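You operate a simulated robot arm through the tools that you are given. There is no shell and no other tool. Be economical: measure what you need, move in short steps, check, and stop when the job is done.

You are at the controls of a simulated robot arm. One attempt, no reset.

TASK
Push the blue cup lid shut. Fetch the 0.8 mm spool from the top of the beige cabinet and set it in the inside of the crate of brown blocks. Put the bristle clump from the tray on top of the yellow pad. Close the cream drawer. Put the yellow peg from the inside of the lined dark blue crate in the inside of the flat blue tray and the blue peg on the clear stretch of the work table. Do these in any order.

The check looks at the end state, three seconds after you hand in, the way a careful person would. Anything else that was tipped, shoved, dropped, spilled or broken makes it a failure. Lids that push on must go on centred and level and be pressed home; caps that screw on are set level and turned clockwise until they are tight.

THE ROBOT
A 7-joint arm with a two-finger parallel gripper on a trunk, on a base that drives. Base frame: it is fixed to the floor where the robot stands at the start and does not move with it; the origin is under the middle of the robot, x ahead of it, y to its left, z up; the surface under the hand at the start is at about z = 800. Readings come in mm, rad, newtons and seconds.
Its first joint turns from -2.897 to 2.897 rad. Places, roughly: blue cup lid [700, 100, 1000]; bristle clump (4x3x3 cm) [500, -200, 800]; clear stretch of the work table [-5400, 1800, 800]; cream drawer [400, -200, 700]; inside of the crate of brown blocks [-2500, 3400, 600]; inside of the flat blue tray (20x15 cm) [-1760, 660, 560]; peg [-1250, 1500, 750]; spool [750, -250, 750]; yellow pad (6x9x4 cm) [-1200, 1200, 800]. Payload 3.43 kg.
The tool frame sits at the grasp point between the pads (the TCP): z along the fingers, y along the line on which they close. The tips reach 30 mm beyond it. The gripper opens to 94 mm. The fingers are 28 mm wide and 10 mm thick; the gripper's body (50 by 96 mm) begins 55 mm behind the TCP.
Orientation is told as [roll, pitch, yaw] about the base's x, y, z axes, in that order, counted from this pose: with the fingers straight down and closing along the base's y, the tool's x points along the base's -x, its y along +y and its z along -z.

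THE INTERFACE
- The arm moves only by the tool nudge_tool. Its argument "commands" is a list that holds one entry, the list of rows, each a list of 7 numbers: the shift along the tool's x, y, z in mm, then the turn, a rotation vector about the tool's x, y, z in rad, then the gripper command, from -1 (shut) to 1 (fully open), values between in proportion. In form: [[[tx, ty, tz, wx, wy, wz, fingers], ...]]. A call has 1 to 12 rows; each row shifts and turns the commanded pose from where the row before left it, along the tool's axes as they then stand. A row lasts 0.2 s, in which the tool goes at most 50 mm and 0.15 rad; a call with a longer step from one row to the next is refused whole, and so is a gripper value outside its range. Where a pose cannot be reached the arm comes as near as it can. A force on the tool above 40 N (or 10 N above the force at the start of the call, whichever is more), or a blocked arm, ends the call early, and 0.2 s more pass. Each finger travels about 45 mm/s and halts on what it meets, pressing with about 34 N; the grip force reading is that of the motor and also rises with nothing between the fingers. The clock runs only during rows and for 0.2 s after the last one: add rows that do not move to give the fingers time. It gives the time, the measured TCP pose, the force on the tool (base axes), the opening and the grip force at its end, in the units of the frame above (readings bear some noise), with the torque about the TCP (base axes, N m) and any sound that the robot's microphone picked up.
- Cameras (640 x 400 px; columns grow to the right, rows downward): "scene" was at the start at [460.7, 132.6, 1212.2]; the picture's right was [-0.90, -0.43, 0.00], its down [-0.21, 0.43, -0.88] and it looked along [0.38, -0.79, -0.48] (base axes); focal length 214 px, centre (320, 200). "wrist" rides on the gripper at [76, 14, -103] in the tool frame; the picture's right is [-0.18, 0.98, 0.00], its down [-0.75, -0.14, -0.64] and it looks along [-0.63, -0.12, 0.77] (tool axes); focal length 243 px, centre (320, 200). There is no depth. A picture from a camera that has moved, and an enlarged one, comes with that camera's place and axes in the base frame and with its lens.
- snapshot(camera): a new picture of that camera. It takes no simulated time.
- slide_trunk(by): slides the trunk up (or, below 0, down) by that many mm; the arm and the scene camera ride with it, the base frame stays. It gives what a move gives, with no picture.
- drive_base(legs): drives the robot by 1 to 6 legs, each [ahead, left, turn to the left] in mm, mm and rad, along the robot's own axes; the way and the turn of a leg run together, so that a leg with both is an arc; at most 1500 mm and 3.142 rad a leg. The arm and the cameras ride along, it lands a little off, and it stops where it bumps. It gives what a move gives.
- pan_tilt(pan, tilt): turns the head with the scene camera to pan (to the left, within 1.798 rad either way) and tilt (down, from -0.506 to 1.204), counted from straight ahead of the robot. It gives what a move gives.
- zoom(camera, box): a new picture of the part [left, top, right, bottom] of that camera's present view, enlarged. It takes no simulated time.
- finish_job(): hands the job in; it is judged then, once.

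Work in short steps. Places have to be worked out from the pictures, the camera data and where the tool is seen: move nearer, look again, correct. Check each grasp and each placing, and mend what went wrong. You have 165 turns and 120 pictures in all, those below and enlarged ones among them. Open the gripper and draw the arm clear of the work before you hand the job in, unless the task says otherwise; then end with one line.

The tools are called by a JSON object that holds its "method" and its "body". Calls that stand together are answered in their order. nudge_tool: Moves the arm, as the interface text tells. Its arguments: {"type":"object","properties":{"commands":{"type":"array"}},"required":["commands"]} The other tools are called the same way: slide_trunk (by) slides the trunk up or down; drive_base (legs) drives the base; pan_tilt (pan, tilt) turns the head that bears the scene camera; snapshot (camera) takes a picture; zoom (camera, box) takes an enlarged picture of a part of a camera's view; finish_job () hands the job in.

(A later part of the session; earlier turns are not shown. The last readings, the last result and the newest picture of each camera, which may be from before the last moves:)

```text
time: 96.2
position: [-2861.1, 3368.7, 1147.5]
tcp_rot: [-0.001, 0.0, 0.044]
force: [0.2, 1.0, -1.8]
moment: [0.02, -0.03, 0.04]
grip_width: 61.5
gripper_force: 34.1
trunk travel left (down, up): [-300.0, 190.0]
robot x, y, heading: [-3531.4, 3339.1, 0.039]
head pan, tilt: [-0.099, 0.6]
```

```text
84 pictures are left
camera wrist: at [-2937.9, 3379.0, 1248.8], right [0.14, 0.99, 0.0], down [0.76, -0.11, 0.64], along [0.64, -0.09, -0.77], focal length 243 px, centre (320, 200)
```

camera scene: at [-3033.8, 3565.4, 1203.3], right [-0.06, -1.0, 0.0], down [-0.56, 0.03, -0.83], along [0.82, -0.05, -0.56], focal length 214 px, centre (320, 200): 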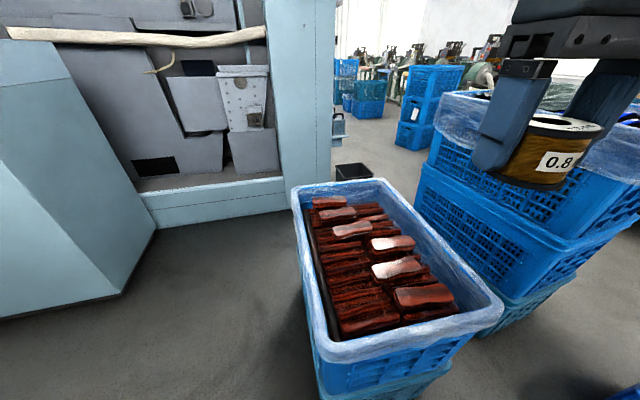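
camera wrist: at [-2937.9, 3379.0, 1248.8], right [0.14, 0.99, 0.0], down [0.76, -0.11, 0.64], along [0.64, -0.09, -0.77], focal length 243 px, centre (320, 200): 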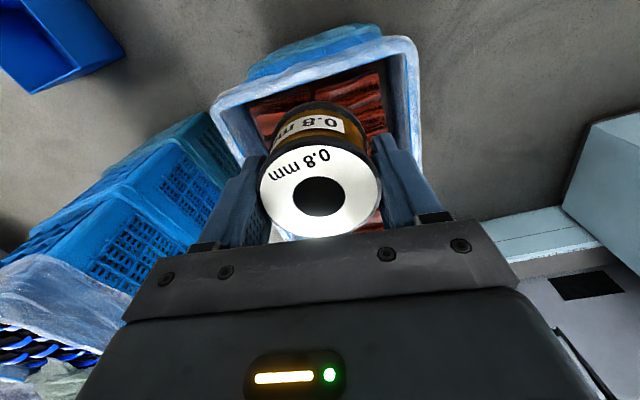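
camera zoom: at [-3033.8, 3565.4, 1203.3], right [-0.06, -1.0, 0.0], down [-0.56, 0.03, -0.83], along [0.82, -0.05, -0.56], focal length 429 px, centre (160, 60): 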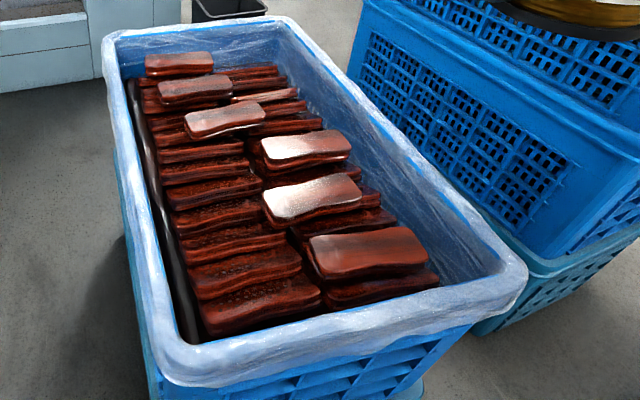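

The left (+y) half of the crate has a low, flat layer of blocks, so I choose a spot at about (-2665, 3432), z≈600. I drive 100 ahead and then move above it.

{"method": "drive_base", "body": {"legs": [[100, 0, 0]]}}

{"method": "nudge_tool", "body": {"commands": [[[-40, 28, 0, 0, 0, 0, -1], [-40, 28, 0, 0, 0, 0, -1], [-19, 0, 40, 0, 0, 0, -1], [0, 0, 50, 0, 0, 0, -1], [0, 0, 50, 0, 0, 0, -1], [0, 0, 50, 0, 0, 0, -1], [0, 0, 50, 0, 0, 0, -1], [0, 0, 50, 0, 0, 0, -1], [0, 0, 50, 0, 0, 0, -1], [0, 0, 50, 0, 0, 0, -1], [0, 0, 0, 0, 0, 0, -1]]]}}

{"method": "snapshot", "body": {"camera": "scene"}}

{"method": "snapshot", "body": {"camera": "wrist"}}

```text
time: 97.3
position: [-2761.1, 3372.2, 1147.2]
tcp_rot: [-0.001, -0.001, 0.044]
force: [-0.5, -0.3, -1.8]
moment: [-0.01, 0.0, -0.02]
grip_width: 61.8
gripper_force: 34.2
trunk travel left (down, up): [-300.0, 190.0]
robot x, y, heading: [-3437.0, 3344.0, 0.039]
head pan, tilt: [-0.099, 0.6]
```

```text
time: 99.7
position: [-2664.6, 3434.9, 755.7]
tcp_rot: [0.0, -0.001, 0.045]
force: [-0.1, 0.0, -2.5]
moment: [0.01, 0.01, -0.02]
grip_width: 61.3
gripper_force: 33.6
trunk travel left (down, up): [-300.0, 190.0]
robot x, y, heading: [-3434.6, 3342.3, 0.039]
head pan, tilt: [-0.099, 0.6]
```

```text
83 pictures are left
camera scene: at [-2933.8, 3570.0, 1203.3], right [-0.06, -1.0, 0.0], down [-0.56, 0.03, -0.83], along [0.82, -0.05, -0.56], focal length 214 px, centre (320, 200)
```

scene: 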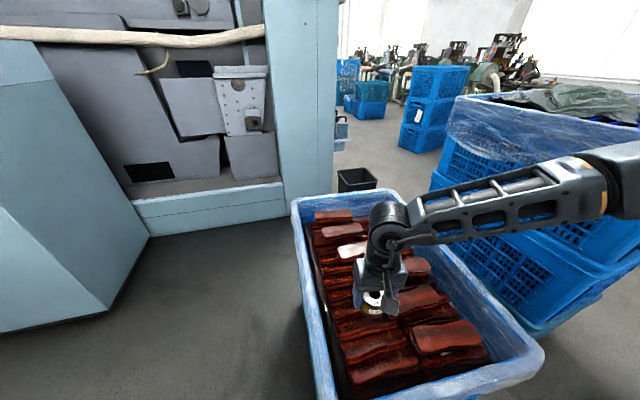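

```text
82 pictures are left
camera wrist: at [-2741.2, 3445.2, 857.0], right [0.14, 0.99, 0.0], down [0.76, -0.11, 0.64], along [0.64, -0.09, -0.77], focal length 243 px, centre (320, 200)
```

wrist: 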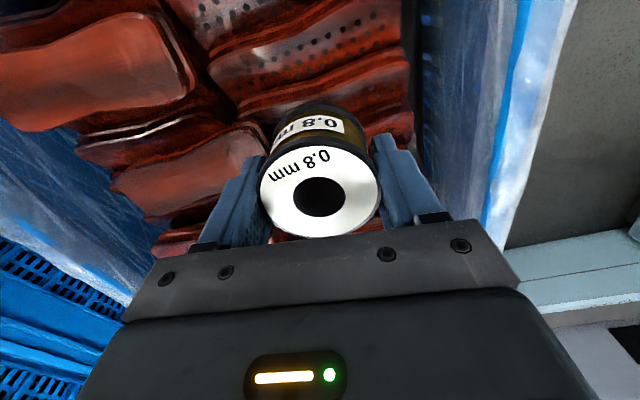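

The spool hangs above the left column. I shift 5 mm further +y and lower in small steps until I feel contact.

{"method": "nudge_tool", "body": {"commands": [[[0, 5, 30, 0, 0, 0, -1], [0, 0, 30, 0, 0, 0, -1], [0, 0, 20, 0, 0, 0, -1], [0, 0, 8, 0, 0, 0, -1], [0, 0, 6, 0, 0, 0, -1], [0, 0, 6, 0, 0, 0, -1]]]}}

{"method": "zoom", "body": {"camera": "scene", "box": [280, 190, 480, 390]}}

{"method": "snapshot", "body": {"camera": "wrist"}}

```text
time: 100.7
position: [-2663.1, 3438.0, 681.2]
tcp_rot: [0.0, -0.004, 0.043]
force: [-13.6, -7.5, 34.5]
moment: [0.09, 0.9, 0.39]
grip_width: 61.9
gripper_force: 33.3
trunk travel left (down, up): [-300.0, 190.0]
robot x, y, heading: [-3433.1, 3343.1, 0.043]
head pan, tilt: [-0.099, 0.6]
stopped in row 4: the force on the tool passed its limit at 141 N (the readings are from after the stop); the commanded pose is now the measured one
```

```text
2.00 times, centred on (380, 290) of scene
camera zoom: at [-2934.9, 3569.5, 1204.3], right [-0.06, -1.0, 0.0], down [-0.56, 0.03, -0.83], along [0.82, -0.05, -0.56], focal length 429 px, centre (200, 20)
```

zoom: 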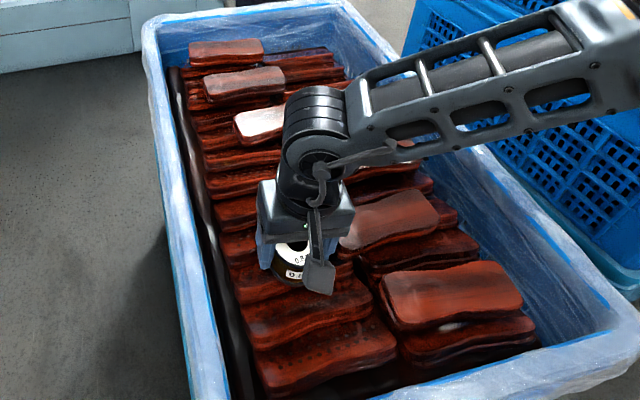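

```text
80 pictures are left
camera wrist: at [-2740.2, 3449.2, 781.9], right [0.14, 0.99, 0.0], down [0.76, -0.11, 0.65], along [0.64, -0.09, -0.76], focal length 243 px, centre (320, 200)
```

wrist: 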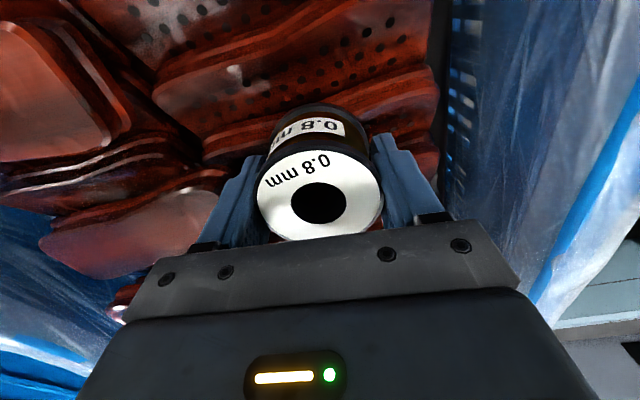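

Contact came at z 681 with the spool resting on the blocks. I ease up 2 mm, open gently, and rise straight up.

{"method": "nudge_tool", "body": {"commands": [[[0, 0, -2, 0, 0, 0, -1], [0, 0, 0, 0, 0, 0, 0.4], [0, 0, 0, 0, 0, 0, 0.5], [0, 0, 0, 0, 0, 0, 0.6], [0, 0, -15, 0, 0, 0, 0.6], [0, 0, -30, 0, 0, 0, 0.6], [0, 0, -50, 0, 0, 0, 0.6], [0, 0, -50, 0, 0, 0, 0.6]]]}}

{"method": "snapshot", "body": {"camera": "wrist"}}

```text
time: 102.5
position: [-2664.3, 3438.8, 826.2]
tcp_rot: [0.001, -0.003, 0.043]
force: [0.6, 0.7, 0.2]
moment: [0.02, -0.01, -0.01]
grip_width: 75.2
gripper_force: 0.1
trunk travel left (down, up): [-300.0, 190.0]
robot x, y, heading: [-3432.8, 3340.7, 0.044]
head pan, tilt: [-0.099, 0.6]
```

```text
79 pictures are left
camera wrist: at [-2741.2, 3449.7, 928.0], right [0.14, 0.99, 0.0], down [0.76, -0.11, 0.64], along [0.64, -0.09, -0.76], focal length 243 px, centre (320, 200)
```

wrist: 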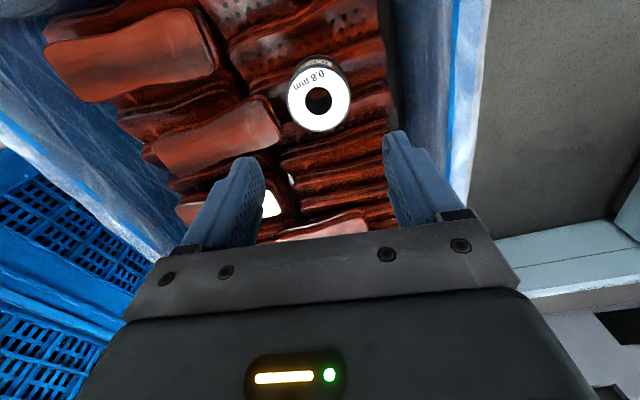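

The spool sits level on the blocks. I raise the arm and drive back out, aiming for a stance near (-2080, 1450) facing the wrapped crate, from which the flat blue tray is also in reach.

{"method": "nudge_tool", "body": {"commands": [[[0, 0, -50, 0, 0, 0, 1], [0, 0, -50, 0, 0, 0, 1], [0, 0, -50, 0, 0, 0, 1], [0, 0, -50, 0, 0, 0, 1], [0, 0, -50, 0, 0, 0, 1], [0, 0, -50, 0, 0, 0, 1], [40, -20, 0, 0, 0, 0, 1], [40, -20, 0, 0, 0, 0, 1]]]}}

{"method": "drive_base", "body": {"legs": [[-110, 0, -0.04], [0, -1450, 0], [750, -200, 0]]}}

{"method": "snapshot", "body": {"camera": "scene"}}

```text
time: 104.3
position: [-2743.1, 3394.9, 1124.9]
tcp_rot: [0.0, -0.006, 0.044]
force: [0.4, -0.6, -1.1]
moment: [-0.05, 0.0, 0.02]
grip_width: 93.9
gripper_force: 0.1
trunk travel left (down, up): [-300.0, 190.0]
robot x, y, heading: [-3433.7, 3342.5, 0.041]
head pan, tilt: [-0.099, 0.6]
```

```text
time: 116.2
position: [-2130.7, 1634.1, 1126.5]
tcp_rot: [-0.001, -0.004, -0.033]
force: [0.1, -0.6, -0.3]
moment: [0.01, 0.01, 0.02]
grip_width: 93.7
gripper_force: 0.1
trunk travel left (down, up): [-300.0, 190.0]
robot x, y, heading: [-2824.3, 1633.0, -0.036]
head pan, tilt: [-0.099, 0.6]
```

```text
78 pictures are left
camera scene: at [-2307.2, 1824.6, 1203.3], right [-0.13, -0.99, 0.0], down [-0.56, 0.08, -0.83], along [0.82, -0.11, -0.57], focal length 214 px, centre (320, 200)
```

scene: 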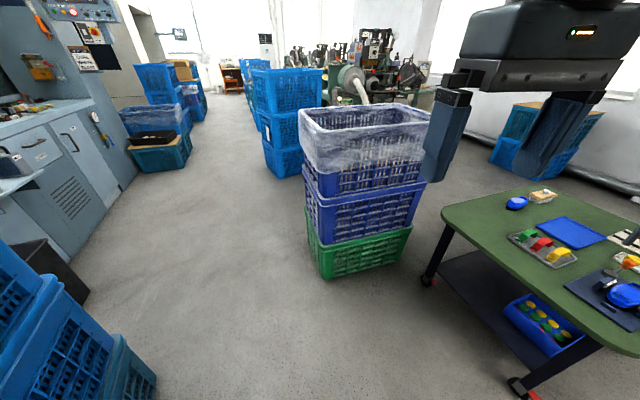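

The crate's west face runs from (-1461,1681) to (-1354,1031), and the green table reaches y≈1125. I drive to about (-2000, 1485) and look down into the crate.

{"method": "drive_base", "body": {"legs": [[825, -120, 0.036]]}}

{"method": "pan_tilt", "body": {"pan": -0.35, "tilt": 0.6}}

{"method": "snapshot", "body": {"camera": "scene"}}

{"method": "snapshot", "body": {"camera": "wrist"}}

```text
time: 120.6
position: [-1312.0, 1541.3, 1126.0]
tcp_rot: [-0.002, -0.004, 0.017]
force: [-0.3, 0.5, -0.5]
moment: [0.0, 0.0, -0.02]
grip_width: 93.7
gripper_force: 0.1
trunk travel left (down, up): [-300.0, 190.0]
robot x, y, heading: [-2003.5, 1509.8, 0.021]
head pan, tilt: [-0.099, 0.6]
```

```text
time: 121.4
position: [-1313.2, 1541.6, 1126.4]
tcp_rot: [-0.001, -0.003, 0.016]
force: [0.7, 0.0, -0.5]
moment: [-0.01, -0.06, -0.02]
grip_width: 94.3
gripper_force: 0.1
trunk travel left (down, up): [-300.0, 190.0]
robot x, y, heading: [-2003.7, 1509.7, 0.018]
head pan, tilt: [-0.351, 0.6]
```

```text
77 pictures are left
camera scene: at [-1502.8, 1700.6, 1203.3], right [-0.33, -0.94, 0.0], down [-0.53, 0.19, -0.83], along [0.78, -0.27, -0.56], focal length 214 px, centre (320, 200)
```

scene: 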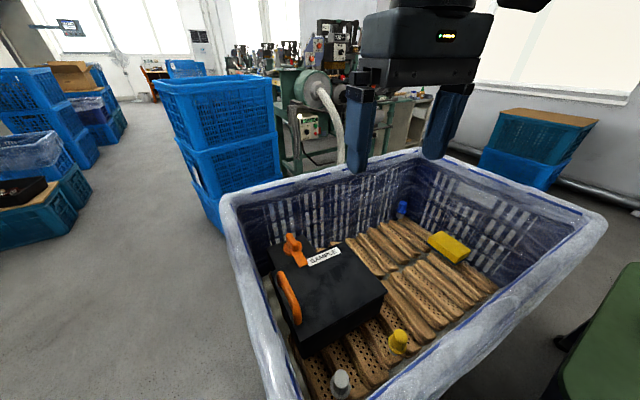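

```text
76 pictures are left
camera wrist: at [-1389.6, 1553.9, 1227.9], right [0.17, 0.99, 0.0], down [0.75, -0.13, 0.65], along [0.64, -0.11, -0.76], focal length 243 px, centre (320, 200)
```

wrist: 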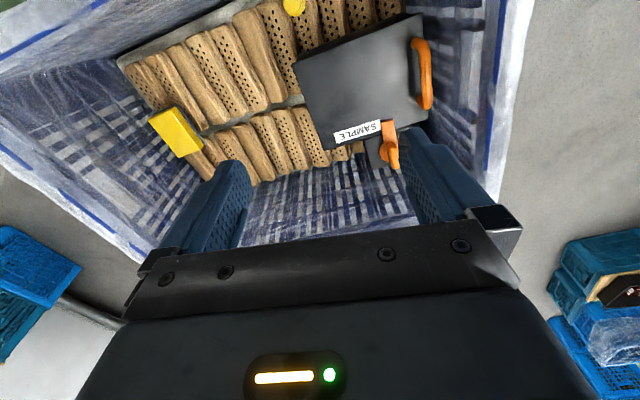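

I see the yellow pad, and grey, yellow and blue pegs in the crate. I enlarge both pictures to locate them.

{"method": "zoom", "body": {"camera": "scene", "box": [320, 190, 520, 315]}}

{"method": "zoom", "body": {"camera": "scene", "box": [300, 300, 460, 400]}}

{"method": "zoom", "body": {"camera": "wrist", "box": [130, 0, 450, 200]}}

```text
3.20 times, centred on (420, 252) of scene
camera zoom: at [-1502.8, 1700.6, 1203.3], right [-0.33, -0.94, 0.0], down [-0.53, 0.19, -0.83], along [0.78, -0.27, -0.56], focal length 686 px, centre (0, 32)
```

zoom: 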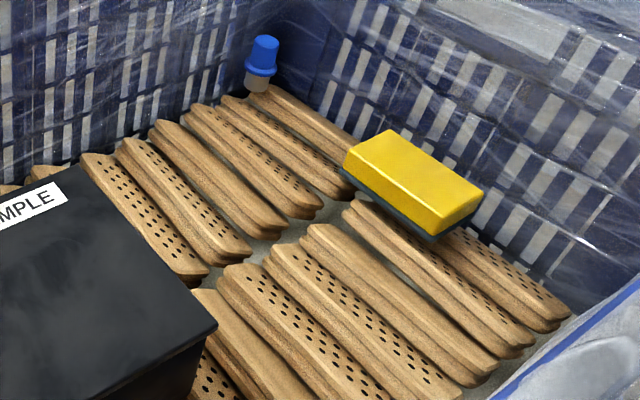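

```text
4.00 times, centred on (380, 350) of scene
camera zoom: at [-1502.8, 1700.6, 1203.3], right [-0.33, -0.94, 0.0], down [-0.53, 0.19, -0.83], along [0.78, -0.27, -0.56], focal length 858 px, centre (80, -400)
```

zoom: 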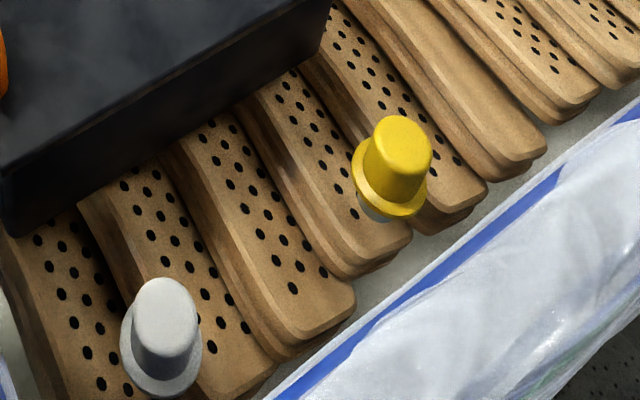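

```text
2.00 times, centred on (290, 100) of wrist
camera zoom: at [-1389.6, 1553.9, 1227.9], right [0.17, 0.99, 0.0], down [0.75, -0.13, 0.65], along [0.64, -0.11, -0.76], focal length 485 px, centre (380, 400)
```

zoom: 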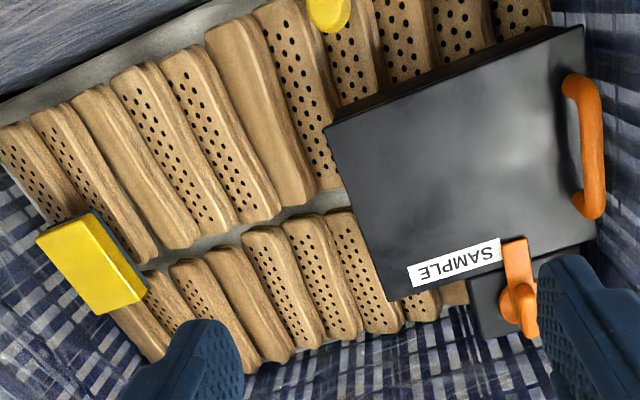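

Triangulated: pad top at about (-1239, 1252, 788), yellow peg top at about (-1382, 1514, 810), only ~55 mm from the west wall. The wrist camera would hit that wall, so I flip the tool 180° about its axis to put the camera on the inner side.

{"method": "nudge_tool", "body": {"commands": [[[0, 0, -10, 0, 0, 0.15, 1], [0, 0, 0, 0, 0, 0.15, 1], [0, 0, 0, 0, 0, 0.15, 1], [0, 0, 0, 0, 0, 0.15, 1], [0, 0, 0, 0, 0, 0.15, 1], [0, 0, 0, 0, 0, 0.15, 1], [0, 0, 0, 0, 0, 0.15, 1], [0, 0, 0, 0, 0, 0.15, 1], [0, 0, 0, 0, 0, 0.15, 1], [0, 0, 0, 0, 0, 0.15, 1], [0, 0, 0, 0, 0, 0.15, 1], [0, 0, 0, 0, 0, 0.0, 1]]]}}

{"method": "nudge_tool", "body": {"commands": [[[0, 0, 0, 0, 0, 0.15, 1], [0, 0, 0, 0, 0, 0.15, 1], [0, 0, 0, 0, 0, 0.15, 1], [0, 0, 0, 0, 0, 0.15, 1], [0, 0, 0, 0, 0, 0.15, 1], [0, 0, 0, 0, 0, 0.15, 1], [0, 0, 0, 0, 0, 0.15, 1], [0, 0, 0, 0, 0, 0.15, 1], [0, 0, 0, 0, 0, 0.15, 1], [0, 0, 0, 0, 0, 0.14, 1], [0, 0, 0, 0, 0, 0, 1]]]}}

{"method": "snapshot", "body": {"camera": "wrist"}}

```text
time: 124.0
position: [-1313.4, 1540.7, 1135.7]
tcp_rot: [0.003, 0.0, -1.636]
force: [-0.5, -0.6, -0.2]
moment: [0.01, 0.01, 0.03]
grip_width: 94.0
gripper_force: 0.1
trunk travel left (down, up): [-300.0, 190.0]
robot x, y, heading: [-2002.1, 1510.0, 0.014]
head pan, tilt: [-0.351, 0.6]
```

```text
time: 126.4
position: [-1314.7, 1542.7, 1127.7]
tcp_rot: [-0.042, -0.017, -3.125]
force: [-0.1, 1.0, 0.0]
moment: [0.02, -0.03, -0.01]
grip_width: 94.0
gripper_force: 0.0
trunk travel left (down, up): [-300.0, 190.0]
robot x, y, heading: [-2008.9, 1508.9, 0.008]
head pan, tilt: [-0.351, 0.6]
```

```text
72 pictures are left
camera wrist: at [-1235.6, 1525.8, 1229.1], right [-0.17, -0.99, -0.04], down [-0.74, 0.1, 0.66], along [-0.65, 0.14, -0.75], focal length 243 px, centre (320, 200)
```

wrist: 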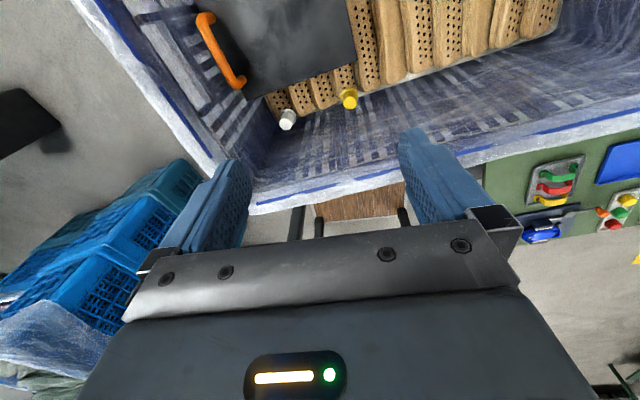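

The flip worked, and the peg is confirmed at about (-1381, 1517). I move above it with the fingers half-open and descend to z≈890 for a check.

{"method": "nudge_tool", "body": {"commands": [[[-33, 13, 10, -0.04, 0, 0, 0.2], [-33, 13, 10, 0, 0, 0, 0.2], [0, 0, 50, 0, 0, 0, 0.2], [0, 0, 50, 0, 0, 0, 0.2], [0, 0, 50, 0, 0, 0, 0.2], [0, 0, 40, 0, 0, 0, 0.2], [0, 0, 28, 0, 0, 0, 0.2], [0, 0, 0, 0, 0, 0, 0.2]]]}}

{"method": "snapshot", "body": {"camera": "wrist"}}

{"method": "snapshot", "body": {"camera": "scene"}}

```text
time: 128.2
position: [-1376.5, 1504.6, 897.4]
tcp_rot: [0.041, 0.006, -3.122]
force: [0.3, 0.9, 0.3]
moment: [0.0, 0.01, 0.0]
grip_width: 56.2
gripper_force: 0.1
trunk travel left (down, up): [-300.0, 190.0]
robot x, y, heading: [-2008.1, 1502.3, 0.017]
head pan, tilt: [-0.351, 0.6]
```

```text
71 pictures are left
camera wrist: at [-1301.7, 1494.8, 999.9], right [-0.17, -0.99, 0.04], down [-0.76, 0.15, 0.63], along [-0.63, 0.07, -0.77], focal length 243 px, centre (320, 200)
```

wrist: 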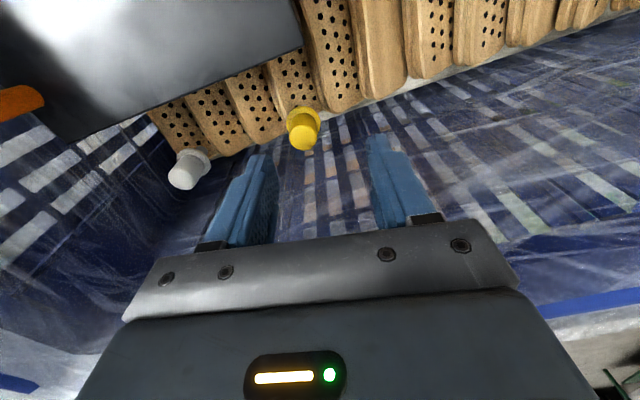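

```text
70 pictures are left
camera scene: at [-1502.9, 1700.6, 1203.4], right [-0.33, -0.94, 0.0], down [-0.53, 0.19, -0.83], along [0.78, -0.27, -0.56], focal length 214 px, centre (320, 200)
```

scene: 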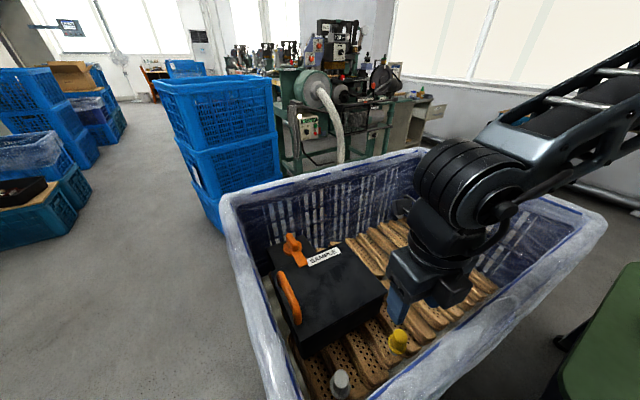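

The small tilt overshot, so I undo it. The peg now reads about (-1386, 1516); I centre on it and descend toward z≈840.

{"method": "nudge_tool", "body": {"commands": [[[-9, -11, 0, 0.04, 0, 0, 0.2], [0, 0, 30, 0, 0, 0, 0.2], [0, 0, 27, 0, 0, 0, 0.2], [0, 0, 0, 0, 0, 0, 0.2]]]}}

{"method": "snapshot", "body": {"camera": "wrist"}}

{"method": "zoom", "body": {"camera": "scene", "box": [300, 240, 500, 400]}}

```text
time: 129.2
position: [-1385.4, 1514.1, 841.0]
tcp_rot: [0.002, 0.004, -3.122]
force: [0.6, -0.8, 1.1]
moment: [0.01, 0.0, 0.02]
grip_width: 56.2
gripper_force: 0.1
trunk travel left (down, up): [-300.0, 190.0]
robot x, y, heading: [-2005.2, 1510.3, 0.014]
head pan, tilt: [-0.351, 0.6]
```

```text
69 pictures are left
camera wrist: at [-1309.3, 1501.6, 943.2], right [-0.17, -0.99, 0.0], down [-0.76, 0.13, 0.64], along [-0.63, 0.11, -0.77], focal length 243 px, centre (320, 200)
```

wrist: 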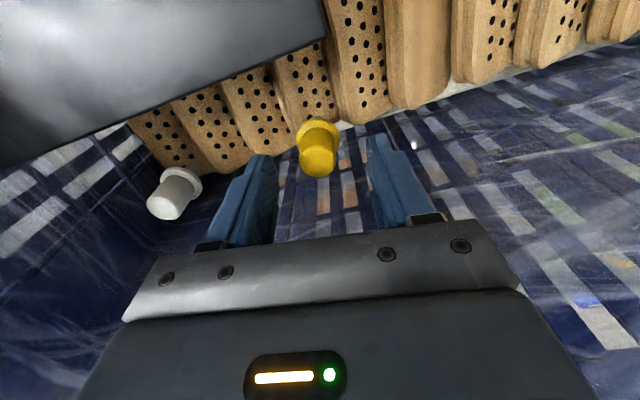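

```text
2.50 times, centred on (400, 320) of scene
camera zoom: at [-1502.8, 1700.5, 1203.4], right [-0.33, -0.94, 0.0], down [-0.53, 0.19, -0.83], along [0.78, -0.27, -0.56], focal length 536 px, centre (120, -100)
```

zoom: 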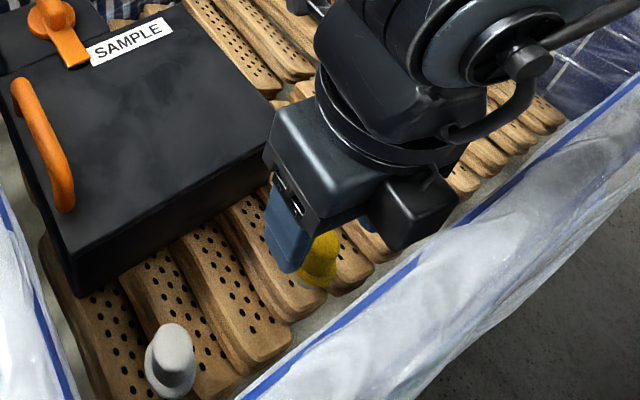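

The peg top is centred between the fingers. I descend 24 mm so the tips sit just above its flange, close, and lift.

{"method": "nudge_tool", "body": {"commands": [[[0, -1, 12, 0, 0, 0, 0.2], [0, 0, 12, 0, 0, 0, 0.2], [0, 0, 0, 0, 0, 0, -0.5], [0, 0, 0, 0, 0, 0, -1], [0, 0, 0, 0, 0, 0, -1], [0, 0, 0, 0, 0, 0, -1], [0, 0, -20, 0, 0, 0, -1], [0, 0, -30, 0, 0, 0, -1], [0, 0, 0, 0, 0, 0, -1]]]}}

{"method": "zoom", "body": {"camera": "scene", "box": [300, 240, 500, 400]}}

{"method": "snapshot", "body": {"camera": "wrist"}}

```text
time: 131.2
position: [-1385.4, 1516.3, 867.4]
tcp_rot: [0.0, 0.004, -3.122]
force: [-0.3, 0.7, -0.3]
moment: [-0.01, 0.0, 0.0]
grip_width: 22.4
gripper_force: 33.5
trunk travel left (down, up): [-300.0, 190.0]
robot x, y, heading: [-2002.5, 1509.7, 0.024]
head pan, tilt: [-0.351, 0.6]
```

```text
2.50 times, centred on (400, 320) of scene
camera zoom: at [-1502.8, 1700.5, 1203.3], right [-0.33, -0.94, 0.0], down [-0.53, 0.19, -0.82], along [0.78, -0.27, -0.57], focal length 536 px, centre (120, -100)
```

zoom: 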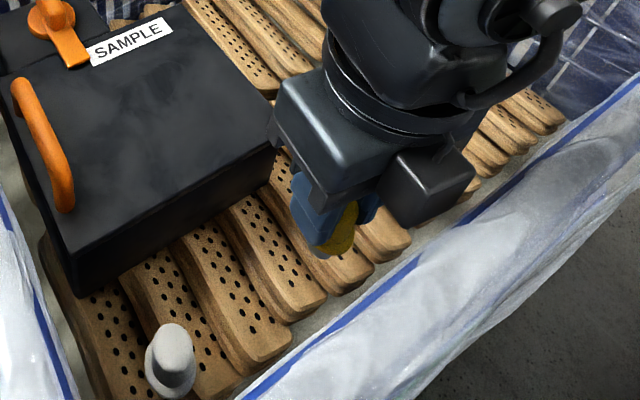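

```text
66 pictures are left
camera wrist: at [-1309.3, 1503.7, 969.0], right [-0.16, -0.99, 0.0], down [-0.76, 0.13, 0.64], along [-0.63, 0.11, -0.77], focal length 243 px, centre (320, 200)
```

wrist: 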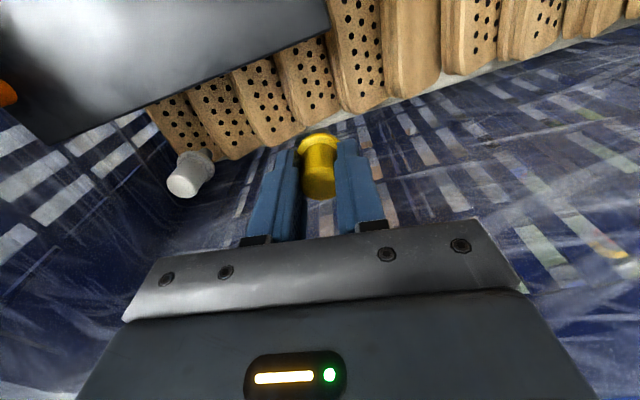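

The yellow peg is held (22.4 mm) and lifted. I raise it clear of the rim and swing around toward the flat blue tray.

{"method": "nudge_tool", "body": {"commands": [[[0, 0, -48, 0, 0, 0, -1], [0, 0, -48, 0, 0, 0, -1], [0, 0, -48, 0, 0, 0, -1], [0, 0, -46, 0, 0, 0, -1], [0, 48, 0, 0, 0, 0, -1], [0, 48, 0, 0, 0, 0, -1], [0, 48, 0, 0, 0, 0, -1], [0, 48, 0, 0, 0, 0, -1], [0, 48, 0, 0, 0, 0, -1], [0, 48, 0, 0, 0, 0, -1], [0, 48, 0, 0, 0, 0, -1], [0, 48, 0, 0, 0, 0, -1]]]}}

{"method": "nudge_tool", "body": {"commands": [[[-10, 46, 0, 0, 0, 0, -1], [-30, 36, 0, 0, 0, 0, -1], [-38, 30, 0, 0, 0, 0, -1], [-38, 30, 0, 0, 0, 0, -1], [-38, 30, 0, 0, 0, 0, -1], [-38, 30, 0, 0, 0, 0, -1], [-38, 30, 0, 0, 0, 0, -1], [-38, 30, 0, 0, 0, 0, -1], [-38, 30, 0, 0, 0, 0, -1], [-38, 30, 0, 0, 0, 0, -1], [-20, 20, 0, 0, 0, 0, -1], [0, 0, 0, 0, 0, 0, -1]]]}}

{"method": "pan_tilt", "body": {"pan": -1.3, "tilt": 0.7}}

{"method": "snapshot", "body": {"camera": "scene"}}

{"method": "snapshot", "body": {"camera": "wrist"}}

```text
time: 133.8
position: [-1380.4, 1130.9, 1059.1]
tcp_rot: [-0.001, 0.005, -3.12]
force: [-0.5, 0.6, -0.4]
moment: [-0.03, 0.02, 0.02]
grip_width: 22.2
gripper_force: 34.1
trunk travel left (down, up): [-300.0, 190.0]
robot x, y, heading: [-2003.2, 1509.9, 0.014]
head pan, tilt: [-0.351, 0.6]
```

```text
time: 136.4
position: [-1737.9, 783.8, 1052.8]
tcp_rot: [0.0, 0.004, -3.121]
force: [-0.4, 1.0, -0.3]
moment: [0.02, -0.01, 0.01]
grip_width: 22.5
gripper_force: 33.9
trunk travel left (down, up): [-300.0, 190.0]
robot x, y, heading: [-2002.9, 1507.2, 0.015]
head pan, tilt: [-0.351, 0.6]
```

```text
time: 137.6
position: [-1737.2, 784.5, 1053.4]
tcp_rot: [0.0, 0.003, -3.123]
force: [-0.1, 0.1, 0.2]
moment: [-0.01, -0.02, -0.01]
grip_width: 22.7
gripper_force: 33.7
trunk travel left (down, up): [-300.0, 190.0]
robot x, y, heading: [-2007.1, 1506.5, 0.017]
head pan, tilt: [-1.3, 0.7]
```

```text
65 pictures are left
camera scene: at [-1562.3, 1648.0, 1194.7], right [-0.96, -0.28, 0.0], down [-0.18, 0.62, -0.76], along [0.22, -0.73, -0.64], focal length 214 px, centre (320, 200)
```

scene: 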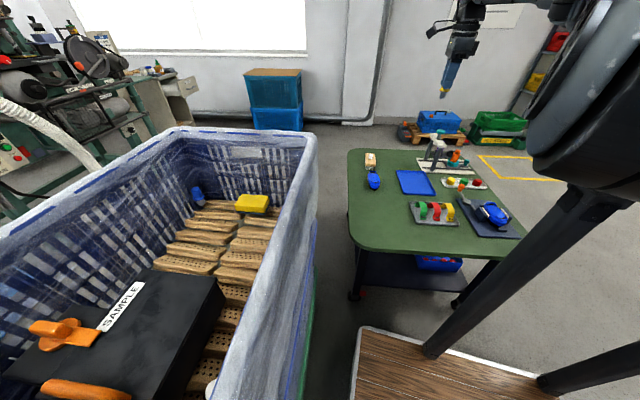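

```text
64 pictures are left
camera wrist: at [-1660.9, 770.6, 1155.9], right [-0.16, -0.99, 0.0], down [-0.76, 0.13, 0.64], along [-0.63, 0.11, -0.77], focal length 243 px, centre (320, 200)
```

wrist: 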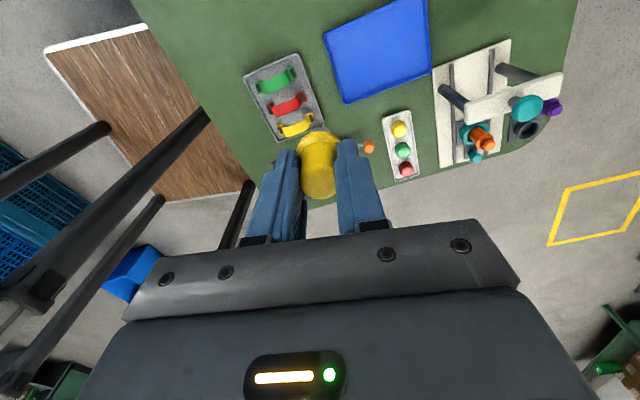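

The tray centre triangulates to about (-1766, 658). I move above it and come down to z≈700 for a check.

{"method": "nudge_tool", "body": {"commands": [[[-10, 42, 10, 0, 0, 0, -1], [-10, 42, 10, 0, 0, 0, -1], [-8, 42, 10, 0, 0, 0, -1], [0, 0, 48, 0, 0, 0, -1], [0, 0, 48, 0, 0, 0, -1], [0, 0, 48, 0, 0, 0, -1], [0, 0, 48, 0, 0, 0, -1], [0, 0, 48, 0, 0, 0, -1], [0, 0, 48, 0, 0, 0, -1], [0, 0, 30, 0, 0, 0, -1], [0, 0, 0, 0, 0, 0, -1]]]}}

{"method": "snapshot", "body": {"camera": "wrist"}}

{"method": "zoom", "body": {"camera": "scene", "box": [340, 90, 540, 240]}}

```text
time: 140.0
position: [-1746.8, 799.0, 719.5]
tcp_rot: [0.002, 0.005, -3.122]
force: [0.3, 0.0, -0.6]
moment: [-0.02, 0.01, -0.01]
grip_width: 22.3
gripper_force: 33.8
out of reach, approached as far as the arm can: row 1, 2, 3, 6, 7, 8, 9, 10
trunk travel left (down, up): [-300.0, 190.0]
robot x, y, heading: [-2006.2, 1506.7, 0.016]
head pan, tilt: [-1.3, 0.7]
```

```text
63 pictures are left
camera wrist: at [-1669.2, 786.1, 821.1], right [-0.17, -0.99, 0.0], down [-0.76, 0.13, 0.64], along [-0.63, 0.11, -0.77], focal length 243 px, centre (320, 200)
```

wrist: 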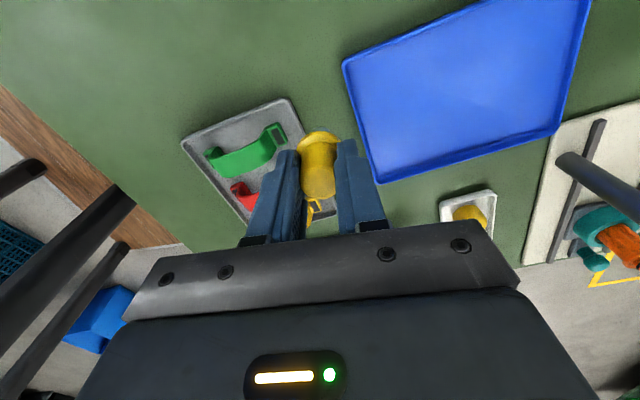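

```text
2.67 times, centred on (440, 165) of scene
camera zoom: at [-1562.4, 1648.1, 1194.8], right [-0.96, -0.28, 0.0], down [-0.18, 0.62, -0.76], along [0.22, -0.73, -0.64], focal length 572 px, centre (0, 293)
```

zoom: 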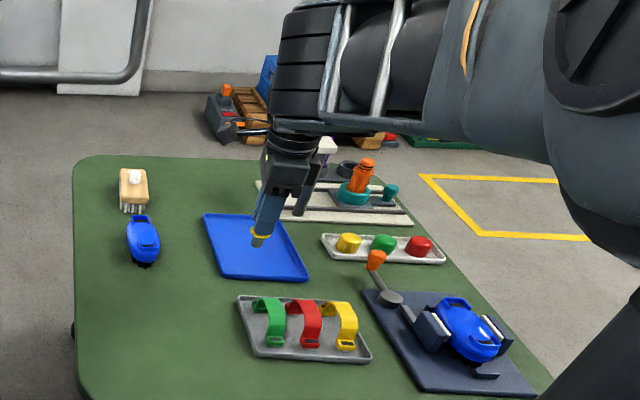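

The arm cannot stretch there with the flipped wrist. I rise while turning the wrist back by 1.8 rad, then lower the trunk to gain reach at the table.

{"method": "nudge_tool", "body": {"commands": [[[0, 0, -20, 0, 0, -0.15, -1], [0, 0, -20, 0, 0, -0.15, -1], [0, 0, -20, 0, 0, -0.15, -1], [0, 0, -20, 0, 0, -0.15, -1], [0, 0, -20, 0, 0, -0.15, -1], [0, 0, -20, 0, 0, -0.15, -1], [0, 0, -20, 0, 0, -0.15, -1], [0, 0, -20, 0, 0, -0.15, -1], [0, 0, -20, 0, 0, -0.15, -1], [0, 0, -20, 0, 0, -0.15, -1], [0, 0, -20, 0, 0, -0.15, -1], [0, 0, -10, 0, 0, -0.15, -1]]]}}

{"method": "slide_trunk", "body": {"by": -200}}

```text
time: 142.6
position: [-1754.2, 765.4, 939.6]
tcp_rot: [0.003, -0.002, -1.475]
force: [0.5, 1.0, -0.8]
moment: [0.03, 0.0, -0.01]
grip_width: 22.5
gripper_force: 34.1
out of reach, approached as far as the arm can: row 1, 2, 3, 4, 5, 6, 7, 8, 9, 11, 12
trunk travel left (down, up): [-300.0, 190.0]
robot x, y, heading: [-2004.1, 1506.0, 0.015]
head pan, tilt: [-1.3, 0.7]
```

```text
time: 144.8
position: [-1754.2, 764.0, 740.4]
tcp_rot: [0.004, -0.004, -1.475]
force: [0.2, 0.1, -0.4]
moment: [0.01, -0.05, 0.0]
grip_width: 22.4
gripper_force: 34.0
trunk travel left (down, up): [-100.0, 390.0]
robot x, y, heading: [-2006.0, 1510.1, 0.017]
head pan, tilt: [-1.3, 0.7]
```

Now I move over the tray centre and descend to z≈650.

{"method": "nudge_tool", "body": {"commands": [[[-35, -7, 0, 0, 0, 0, -1], [-35, -7, 0, 0, 0, 0, -1], [-35, -8, 0, 0, 0, 0, -1], [0, 0, 45, 0, 0, 0, -1], [0, 0, 45, 0, 0, 0, -1], [0, 0, 0, 0, 0, 0, -1]]]}}

{"method": "snapshot", "body": {"camera": "wrist"}}

{"method": "snapshot", "body": {"camera": "scene"}}

```text
time: 146.2
position: [-1773.8, 776.4, 663.0]
tcp_rot: [0.001, -0.006, -1.478]
force: [-0.5, -0.1, -0.1]
moment: [-0.02, -0.03, 0.02]
grip_width: 22.6
gripper_force: 33.3
out of reach, approached as far as the arm can: row 1, 2, 3, 4, 5
trunk travel left (down, up): [-100.0, 390.0]
robot x, y, heading: [-2002.5, 1508.4, 0.013]
head pan, tilt: [-1.3, 0.7]
```

```text
61 pictures are left
camera wrist: at [-1767.7, 854.3, 764.0], right [1.0, -0.09, 0.0], down [-0.07, -0.76, 0.65], along [-0.06, -0.64, -0.76], focal length 243 px, centre (320, 200)
```

wrist: 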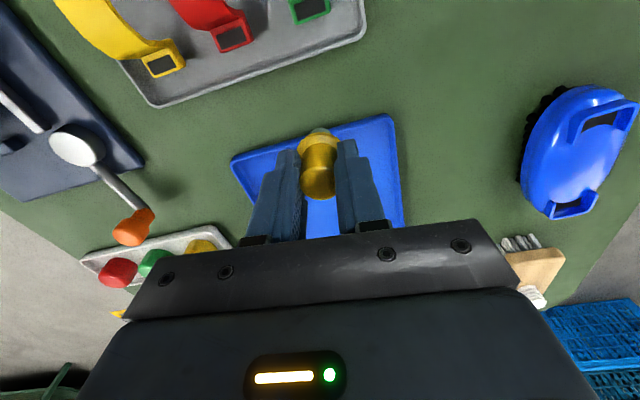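

```text
60 pictures are left
camera scene: at [-1562.3, 1648.1, 994.7], right [-0.96, -0.28, 0.0], down [-0.18, 0.62, -0.76], along [0.22, -0.73, -0.64], focal length 214 px, centre (320, 200)
```

scene: 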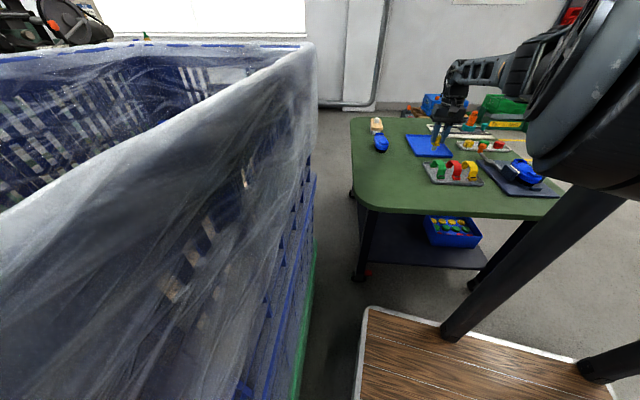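

The arm stops about 110 mm short, while the deck still has about 110 mm to the table edge. I strafe the base 70 mm right, which carries the peg inside the tray's near edge (y≈757).

{"method": "drive_base", "body": {"legs": [[0, -70, 0]]}}

{"method": "nudge_tool", "body": {"commands": [[[-10, 0, 0, 0, 0, 0, -1], [-10, 4, 0, 0, 0, 0, -1], [0, 0, 10, 0, 0, 0, -1], [0, 0, 0, 0, 0, 0, -1]]]}}

{"method": "snapshot", "body": {"camera": "wrist"}}

```text
time: 147.2
position: [-1774.7, 707.2, 662.1]
tcp_rot: [0.0, -0.005, -1.48]
force: [0.8, -0.6, -1.3]
moment: [-0.06, -0.01, 0.01]
grip_width: 22.4
gripper_force: 34.0
trunk travel left (down, up): [-100.0, 390.0]
robot x, y, heading: [-2001.3, 1437.8, 0.019]
head pan, tilt: [-1.3, 0.7]
```

```text
time: 148.2
position: [-1774.2, 707.3, 651.0]
tcp_rot: [0.001, -0.007, -1.479]
force: [0.8, 0.9, 0.4]
moment: [0.05, 0.01, 0.02]
grip_width: 22.5
gripper_force: 34.0
out of reach, approached as far as the arm can: row 1, 2
trunk travel left (down, up): [-100.0, 390.0]
robot x, y, heading: [-2005.0, 1436.2, 0.018]
head pan, tilt: [-1.3, 0.7]
```

```text
59 pictures are left
camera wrist: at [-1767.4, 784.4, 753.9], right [1.0, -0.09, 0.0], down [-0.07, -0.76, 0.65], along [-0.06, -0.64, -0.76], focal length 243 px, centre (320, 200)
```

wrist: 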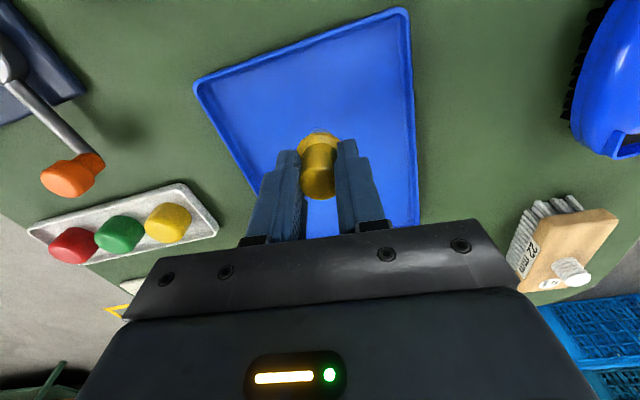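

The point beneath the peg is well inside the tray. I lower in small steps until contact.

{"method": "nudge_tool", "body": {"commands": [[[0, 0, 8, 0, 0, 0, -1], [0, 0, 6, 0, 0, 0, -1], [0, 0, 4, 0, 0, 0, -1], [0, 0, 4, 0, 0, 0, -1], [0, 0, 4, 0, 0, 0, -1], [0, 0, 4, 0, 0, 0, -1], [0, 0, 4, 0, 0, 0, -1], [0, 0, 4, 0, 0, 0, -1], [0, 0, 4, 0, 0, 0, -1], [0, 0, 4, 0, 0, 0, -1]]]}}

{"method": "zoom", "body": {"camera": "scene", "box": [360, 90, 520, 210]}}

```text
time: 150.4
position: [-1774.9, 712.1, 627.9]
tcp_rot: [0.001, -0.007, -1.481]
force: [0.5, 0.4, 0.0]
moment: [0.04, 0.0, -0.02]
grip_width: 22.6
gripper_force: 34.7
out of reach, approached as far as the arm can: row 1, 4, 7, 9
trunk travel left (down, up): [-100.0, 390.0]
robot x, y, heading: [-2006.0, 1436.3, 0.007]
head pan, tilt: [-1.3, 0.7]
```

```text
3.33 times, centred on (440, 150) of scene
camera zoom: at [-1561.2, 1576.8, 994.7], right [-0.96, -0.28, 0.0], down [-0.18, 0.62, -0.76], along [0.21, -0.73, -0.64], focal length 715 px, centre (-80, 367)
```

zoom: 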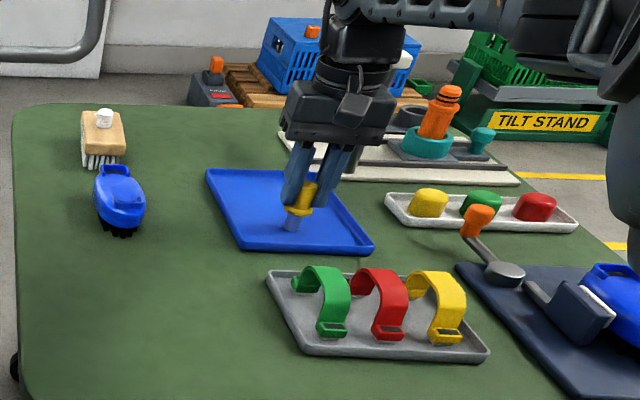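

The shank is just above the tray and the arm is at its reach limit, so I lower with the trunk in small amounts.

{"method": "slide_trunk", "body": {"by": -8}}

{"method": "zoom", "body": {"camera": "scene", "box": [400, 120, 480, 180]}}

```text
time: 150.9
position: [-1776.5, 710.5, 623.8]
tcp_rot: [0.002, -0.013, -1.48]
force: [1.4, 1.8, 39.6]
moment: [0.04, -0.07, -0.02]
grip_width: 22.9
gripper_force: 33.7
trunk travel left (down, up): [-92.0, 398.0]
robot x, y, heading: [-2004.2, 1438.7, 0.012]
head pan, tilt: [-1.3, 0.7]
```

```text
6.67 times, centred on (440, 150) of scene
camera zoom: at [-1561.4, 1577.7, 987.3], right [-0.96, -0.28, 0.0], down [-0.18, 0.62, -0.77], along [0.21, -0.73, -0.64], focal length 1430 px, centre (-480, 533)
```

zoom: 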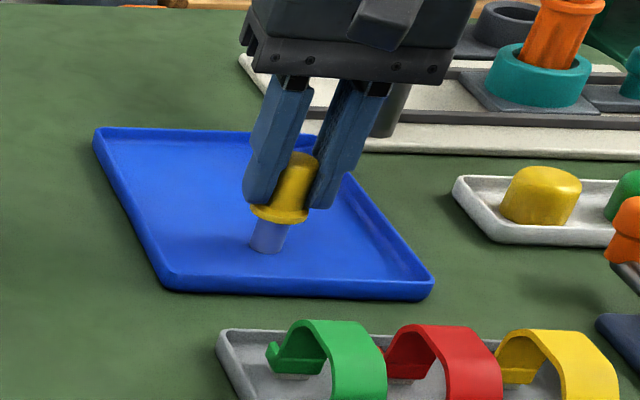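

Contact, pressing at 40 N. I ease the trunk up 4 mm, then open the fingers and lift away.

{"method": "slide_trunk", "body": {"by": 4}}

{"method": "nudge_tool", "body": {"commands": [[[0, 0, 0, 0, 0, 0, -0.2], [0, 0, 0, 0, 0, 0, 0], [0, 0, 0, 0, 0, 0, 0.1], [0, 0, 0, 0, 0, 0, 0.1], [0, 0, -20, 0, 0, 0, 0.1], [0, 0, -40, 0, 0, 0, 0.1], [0, 0, -50, 0, 0, 0, 0.1], [0, 0, -50, 0, 0, 0, 0.1]]]}}

{"method": "zoom", "body": {"camera": "scene", "box": [360, 90, 520, 210]}}

```text
time: 151.5
position: [-1775.4, 711.8, 625.1]
tcp_rot: [0.002, -0.01, -1.481]
force: [0.1, -8.5, 24.6]
moment: [-0.55, -0.05, -0.04]
grip_width: 22.4
gripper_force: 34.1
trunk travel left (down, up): [-96.0, 394.0]
robot x, y, heading: [-2004.7, 1439.6, 0.016]
head pan, tilt: [-1.3, 0.7]
```

```text
time: 153.3
position: [-1778.3, 713.8, 784.8]
tcp_rot: [0.002, -0.007, -1.481]
force: [0.1, -0.6, -0.2]
moment: [0.01, -0.02, 0.01]
grip_width: 51.8
gripper_force: 0.2
trunk travel left (down, up): [-96.0, 394.0]
robot x, y, heading: [-2002.3, 1437.0, 0.013]
head pan, tilt: [-1.3, 0.7]
```

```text
3.33 times, centred on (440, 150) of scene
camera zoom: at [-1561.1, 1576.7, 990.6], right [-0.96, -0.28, 0.0], down [-0.18, 0.62, -0.76], along [0.21, -0.73, -0.64], focal length 715 px, centre (-80, 367)
```

zoom: 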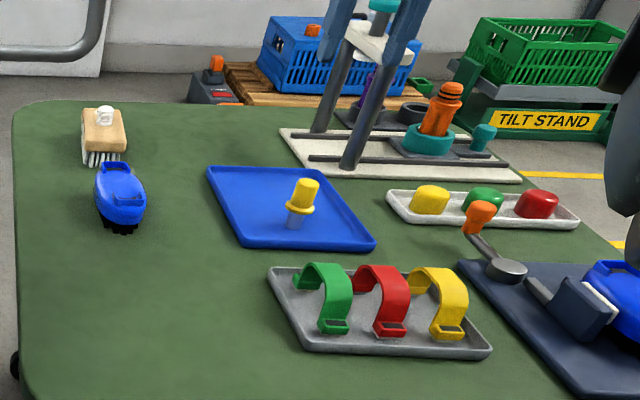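

The yellow peg stands upright in the tray. The blue peg is at about (-1062, 1270) in the crate's far corner; I raise trunk and arm, swing back over the crate, and turn the wrist toward neutral.

{"method": "slide_trunk", "body": {"by": 204}}

{"method": "nudge_tool", "body": {"commands": [[[0, 0, -48, 0, 0, 0, 0.1], [0, 0, -48, 0, 0, 0, 0.1], [40, 20, 0, 0, 0, 0, 0.1], [25, 40, 0, 0, 0, 0, 0.1], [20, 42, 0, 0, 0, 0, 0.1], [20, 42, 0, 0, 0, 0, 0.1], [20, 42, 0, 0, 0, 0, 0.1], [20, 42, 0, 0, 0, 0, 0.1], [20, 42, 0, 0, 0, 0, 0.1], [30, 38, 0, 0, 0, 0, 0.1], [30, 38, 0, 0, 0, 0, 0.1], [30, 38, 0, 0, 0, 0, 0.1]]]}}

{"method": "nudge_tool", "body": {"commands": [[[40, 20, 0, 0, 0, -0.15, 0.1], [42, 12, 0, 0, 0, -0.15, 0.1], [42, 6, 0, 0, 0, -0.15, 0.1], [42, 0, 0, 0, 0, -0.15, 0.1], [40, -10, 0, 0, 0, -0.15, 0.1], [36, -20, 0, 0, 0, -0.15, 0.1], [0, 0, 0, 0, 0, -0.15, 0.1], [0, 0, 0, 0, 0, -0.15, 0.1], [0, 0, 0, 0, 0, -0.15, 0.1], [0, 0, 0, 0, 0, -0.15, 0.1], [0, 0, 0, 0, 0, -0.15, 0.1], [0, 0, 0, 0, 0, 0, 0.1]]]}}

```text
time: 155.5
position: [-1778.2, 712.7, 988.9]
tcp_rot: [0.001, -0.006, -1.479]
force: [-0.9, -0.9, 0.0]
moment: [0.0, 0.0, 0.0]
grip_width: 51.7
gripper_force: 0.1
trunk travel left (down, up): [-300.0, 190.0]
robot x, y, heading: [-2000.7, 1435.7, 0.015]
head pan, tilt: [-1.3, 0.7]
```

```text
time: 158.1
position: [-1420.5, 1002.0, 1083.3]
tcp_rot: [0.001, -0.006, -1.482]
force: [-0.4, -1.0, 0.3]
moment: [0.03, 0.01, 0.0]
grip_width: 51.7
gripper_force: 0.2
trunk travel left (down, up): [-300.0, 190.0]
robot x, y, heading: [-2003.1, 1435.8, 0.015]
head pan, tilt: [-1.3, 0.7]
```

```text
time: 160.7
position: [-1505.7, 1198.1, 1081.8]
tcp_rot: [-0.007, -0.001, 0.171]
force: [0.5, 0.3, 0.8]
moment: [0.02, 0.0, 0.0]
grip_width: 51.8
gripper_force: 0.0
trunk travel left (down, up): [-300.0, 190.0]
robot x, y, heading: [-2003.1, 1437.7, 0.01]
head pan, tilt: [-1.3, 0.7]
```

I drive ahead 70 mm, keeping clear of the stack, and move the tool over the blue peg at z≈1080.

{"method": "drive_base", "body": {"legs": [[70, 0, 0]]}}

{"method": "nudge_tool", "body": {"commands": [[[-45, 1, 0, 0, 0, 0, 0.1], [-45, 1, 0, 0, 0, 0, 0.1], [-45, 1, 0, 0, 0, 0, 0.1], [-45, 1, 0, 0, 0, 0, 0.1], [-45, 1, 0, 0, 0, 0, 0.1], [-45, 1, 0, 0, 0, 0, 0.1], [-45, 1, 0, 0, 0, 0, 0.1], [-45, 0, 0, 0, 0, 0, 0.1], [0, 0, 0, 0, 0, 0, 0.1]]]}}

{"method": "pan_tilt", "body": {"pan": -0.5, "tilt": 0.6}}

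{"method": "snapshot", "body": {"camera": "wrist"}}

{"method": "snapshot", "body": {"camera": "scene"}}

```text
time: 161.7
position: [-1437.3, 1198.2, 1082.1]
tcp_rot: [-0.006, 0.0, 0.168]
force: [-0.7, -0.8, 0.7]
moment: [0.03, 0.02, -0.04]
grip_width: 51.6
gripper_force: 0.0
trunk travel left (down, up): [-300.0, 190.0]
robot x, y, heading: [-1934.0, 1438.4, 0.013]
head pan, tilt: [-1.3, 0.7]
```

```text
time: 163.7
position: [-1080.9, 1265.2, 1081.7]
tcp_rot: [-0.007, -0.002, 0.168]
force: [0.8, -0.2, 0.3]
moment: [-0.02, -0.06, -0.01]
grip_width: 51.9
gripper_force: 0.2
trunk travel left (down, up): [-300.0, 190.0]
robot x, y, heading: [-1934.6, 1437.3, 0.013]
head pan, tilt: [-1.3, 0.7]
```

```text
time: 164.8
position: [-1081.1, 1265.7, 1080.9]
tcp_rot: [-0.008, 0.0, 0.168]
force: [0.1, -0.1, -0.5]
moment: [0.01, -0.02, 0.01]
grip_width: 51.8
gripper_force: 0.0
trunk travel left (down, up): [-300.0, 190.0]
robot x, y, heading: [-1936.1, 1439.1, 0.013]
head pan, tilt: [-0.499, 0.6]
```

```text
55 pictures are left
camera wrist: at [-1158.9, 1266.9, 1182.9], right [0.02, 1.0, -0.01], down [0.77, -0.01, 0.64], along [0.64, -0.02, -0.77], focal length 243 px, centre (320, 200)
```

wrist: 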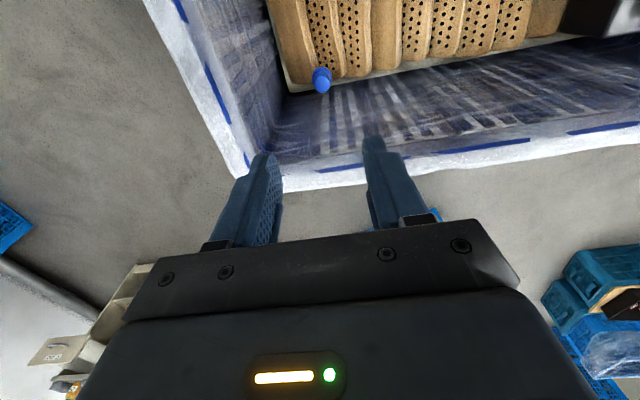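

```text
54 pictures are left
camera scene: at [-1437.2, 1617.5, 1203.3], right [-0.47, -0.88, 0.0], down [-0.5, 0.26, -0.82], along [0.73, -0.39, -0.57], focal length 214 px, centre (320, 200)
```

scene: 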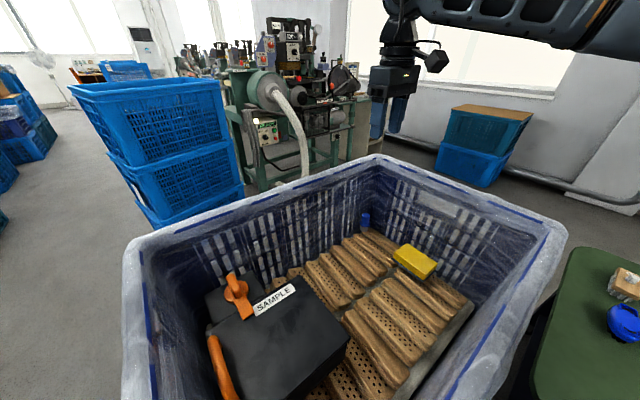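

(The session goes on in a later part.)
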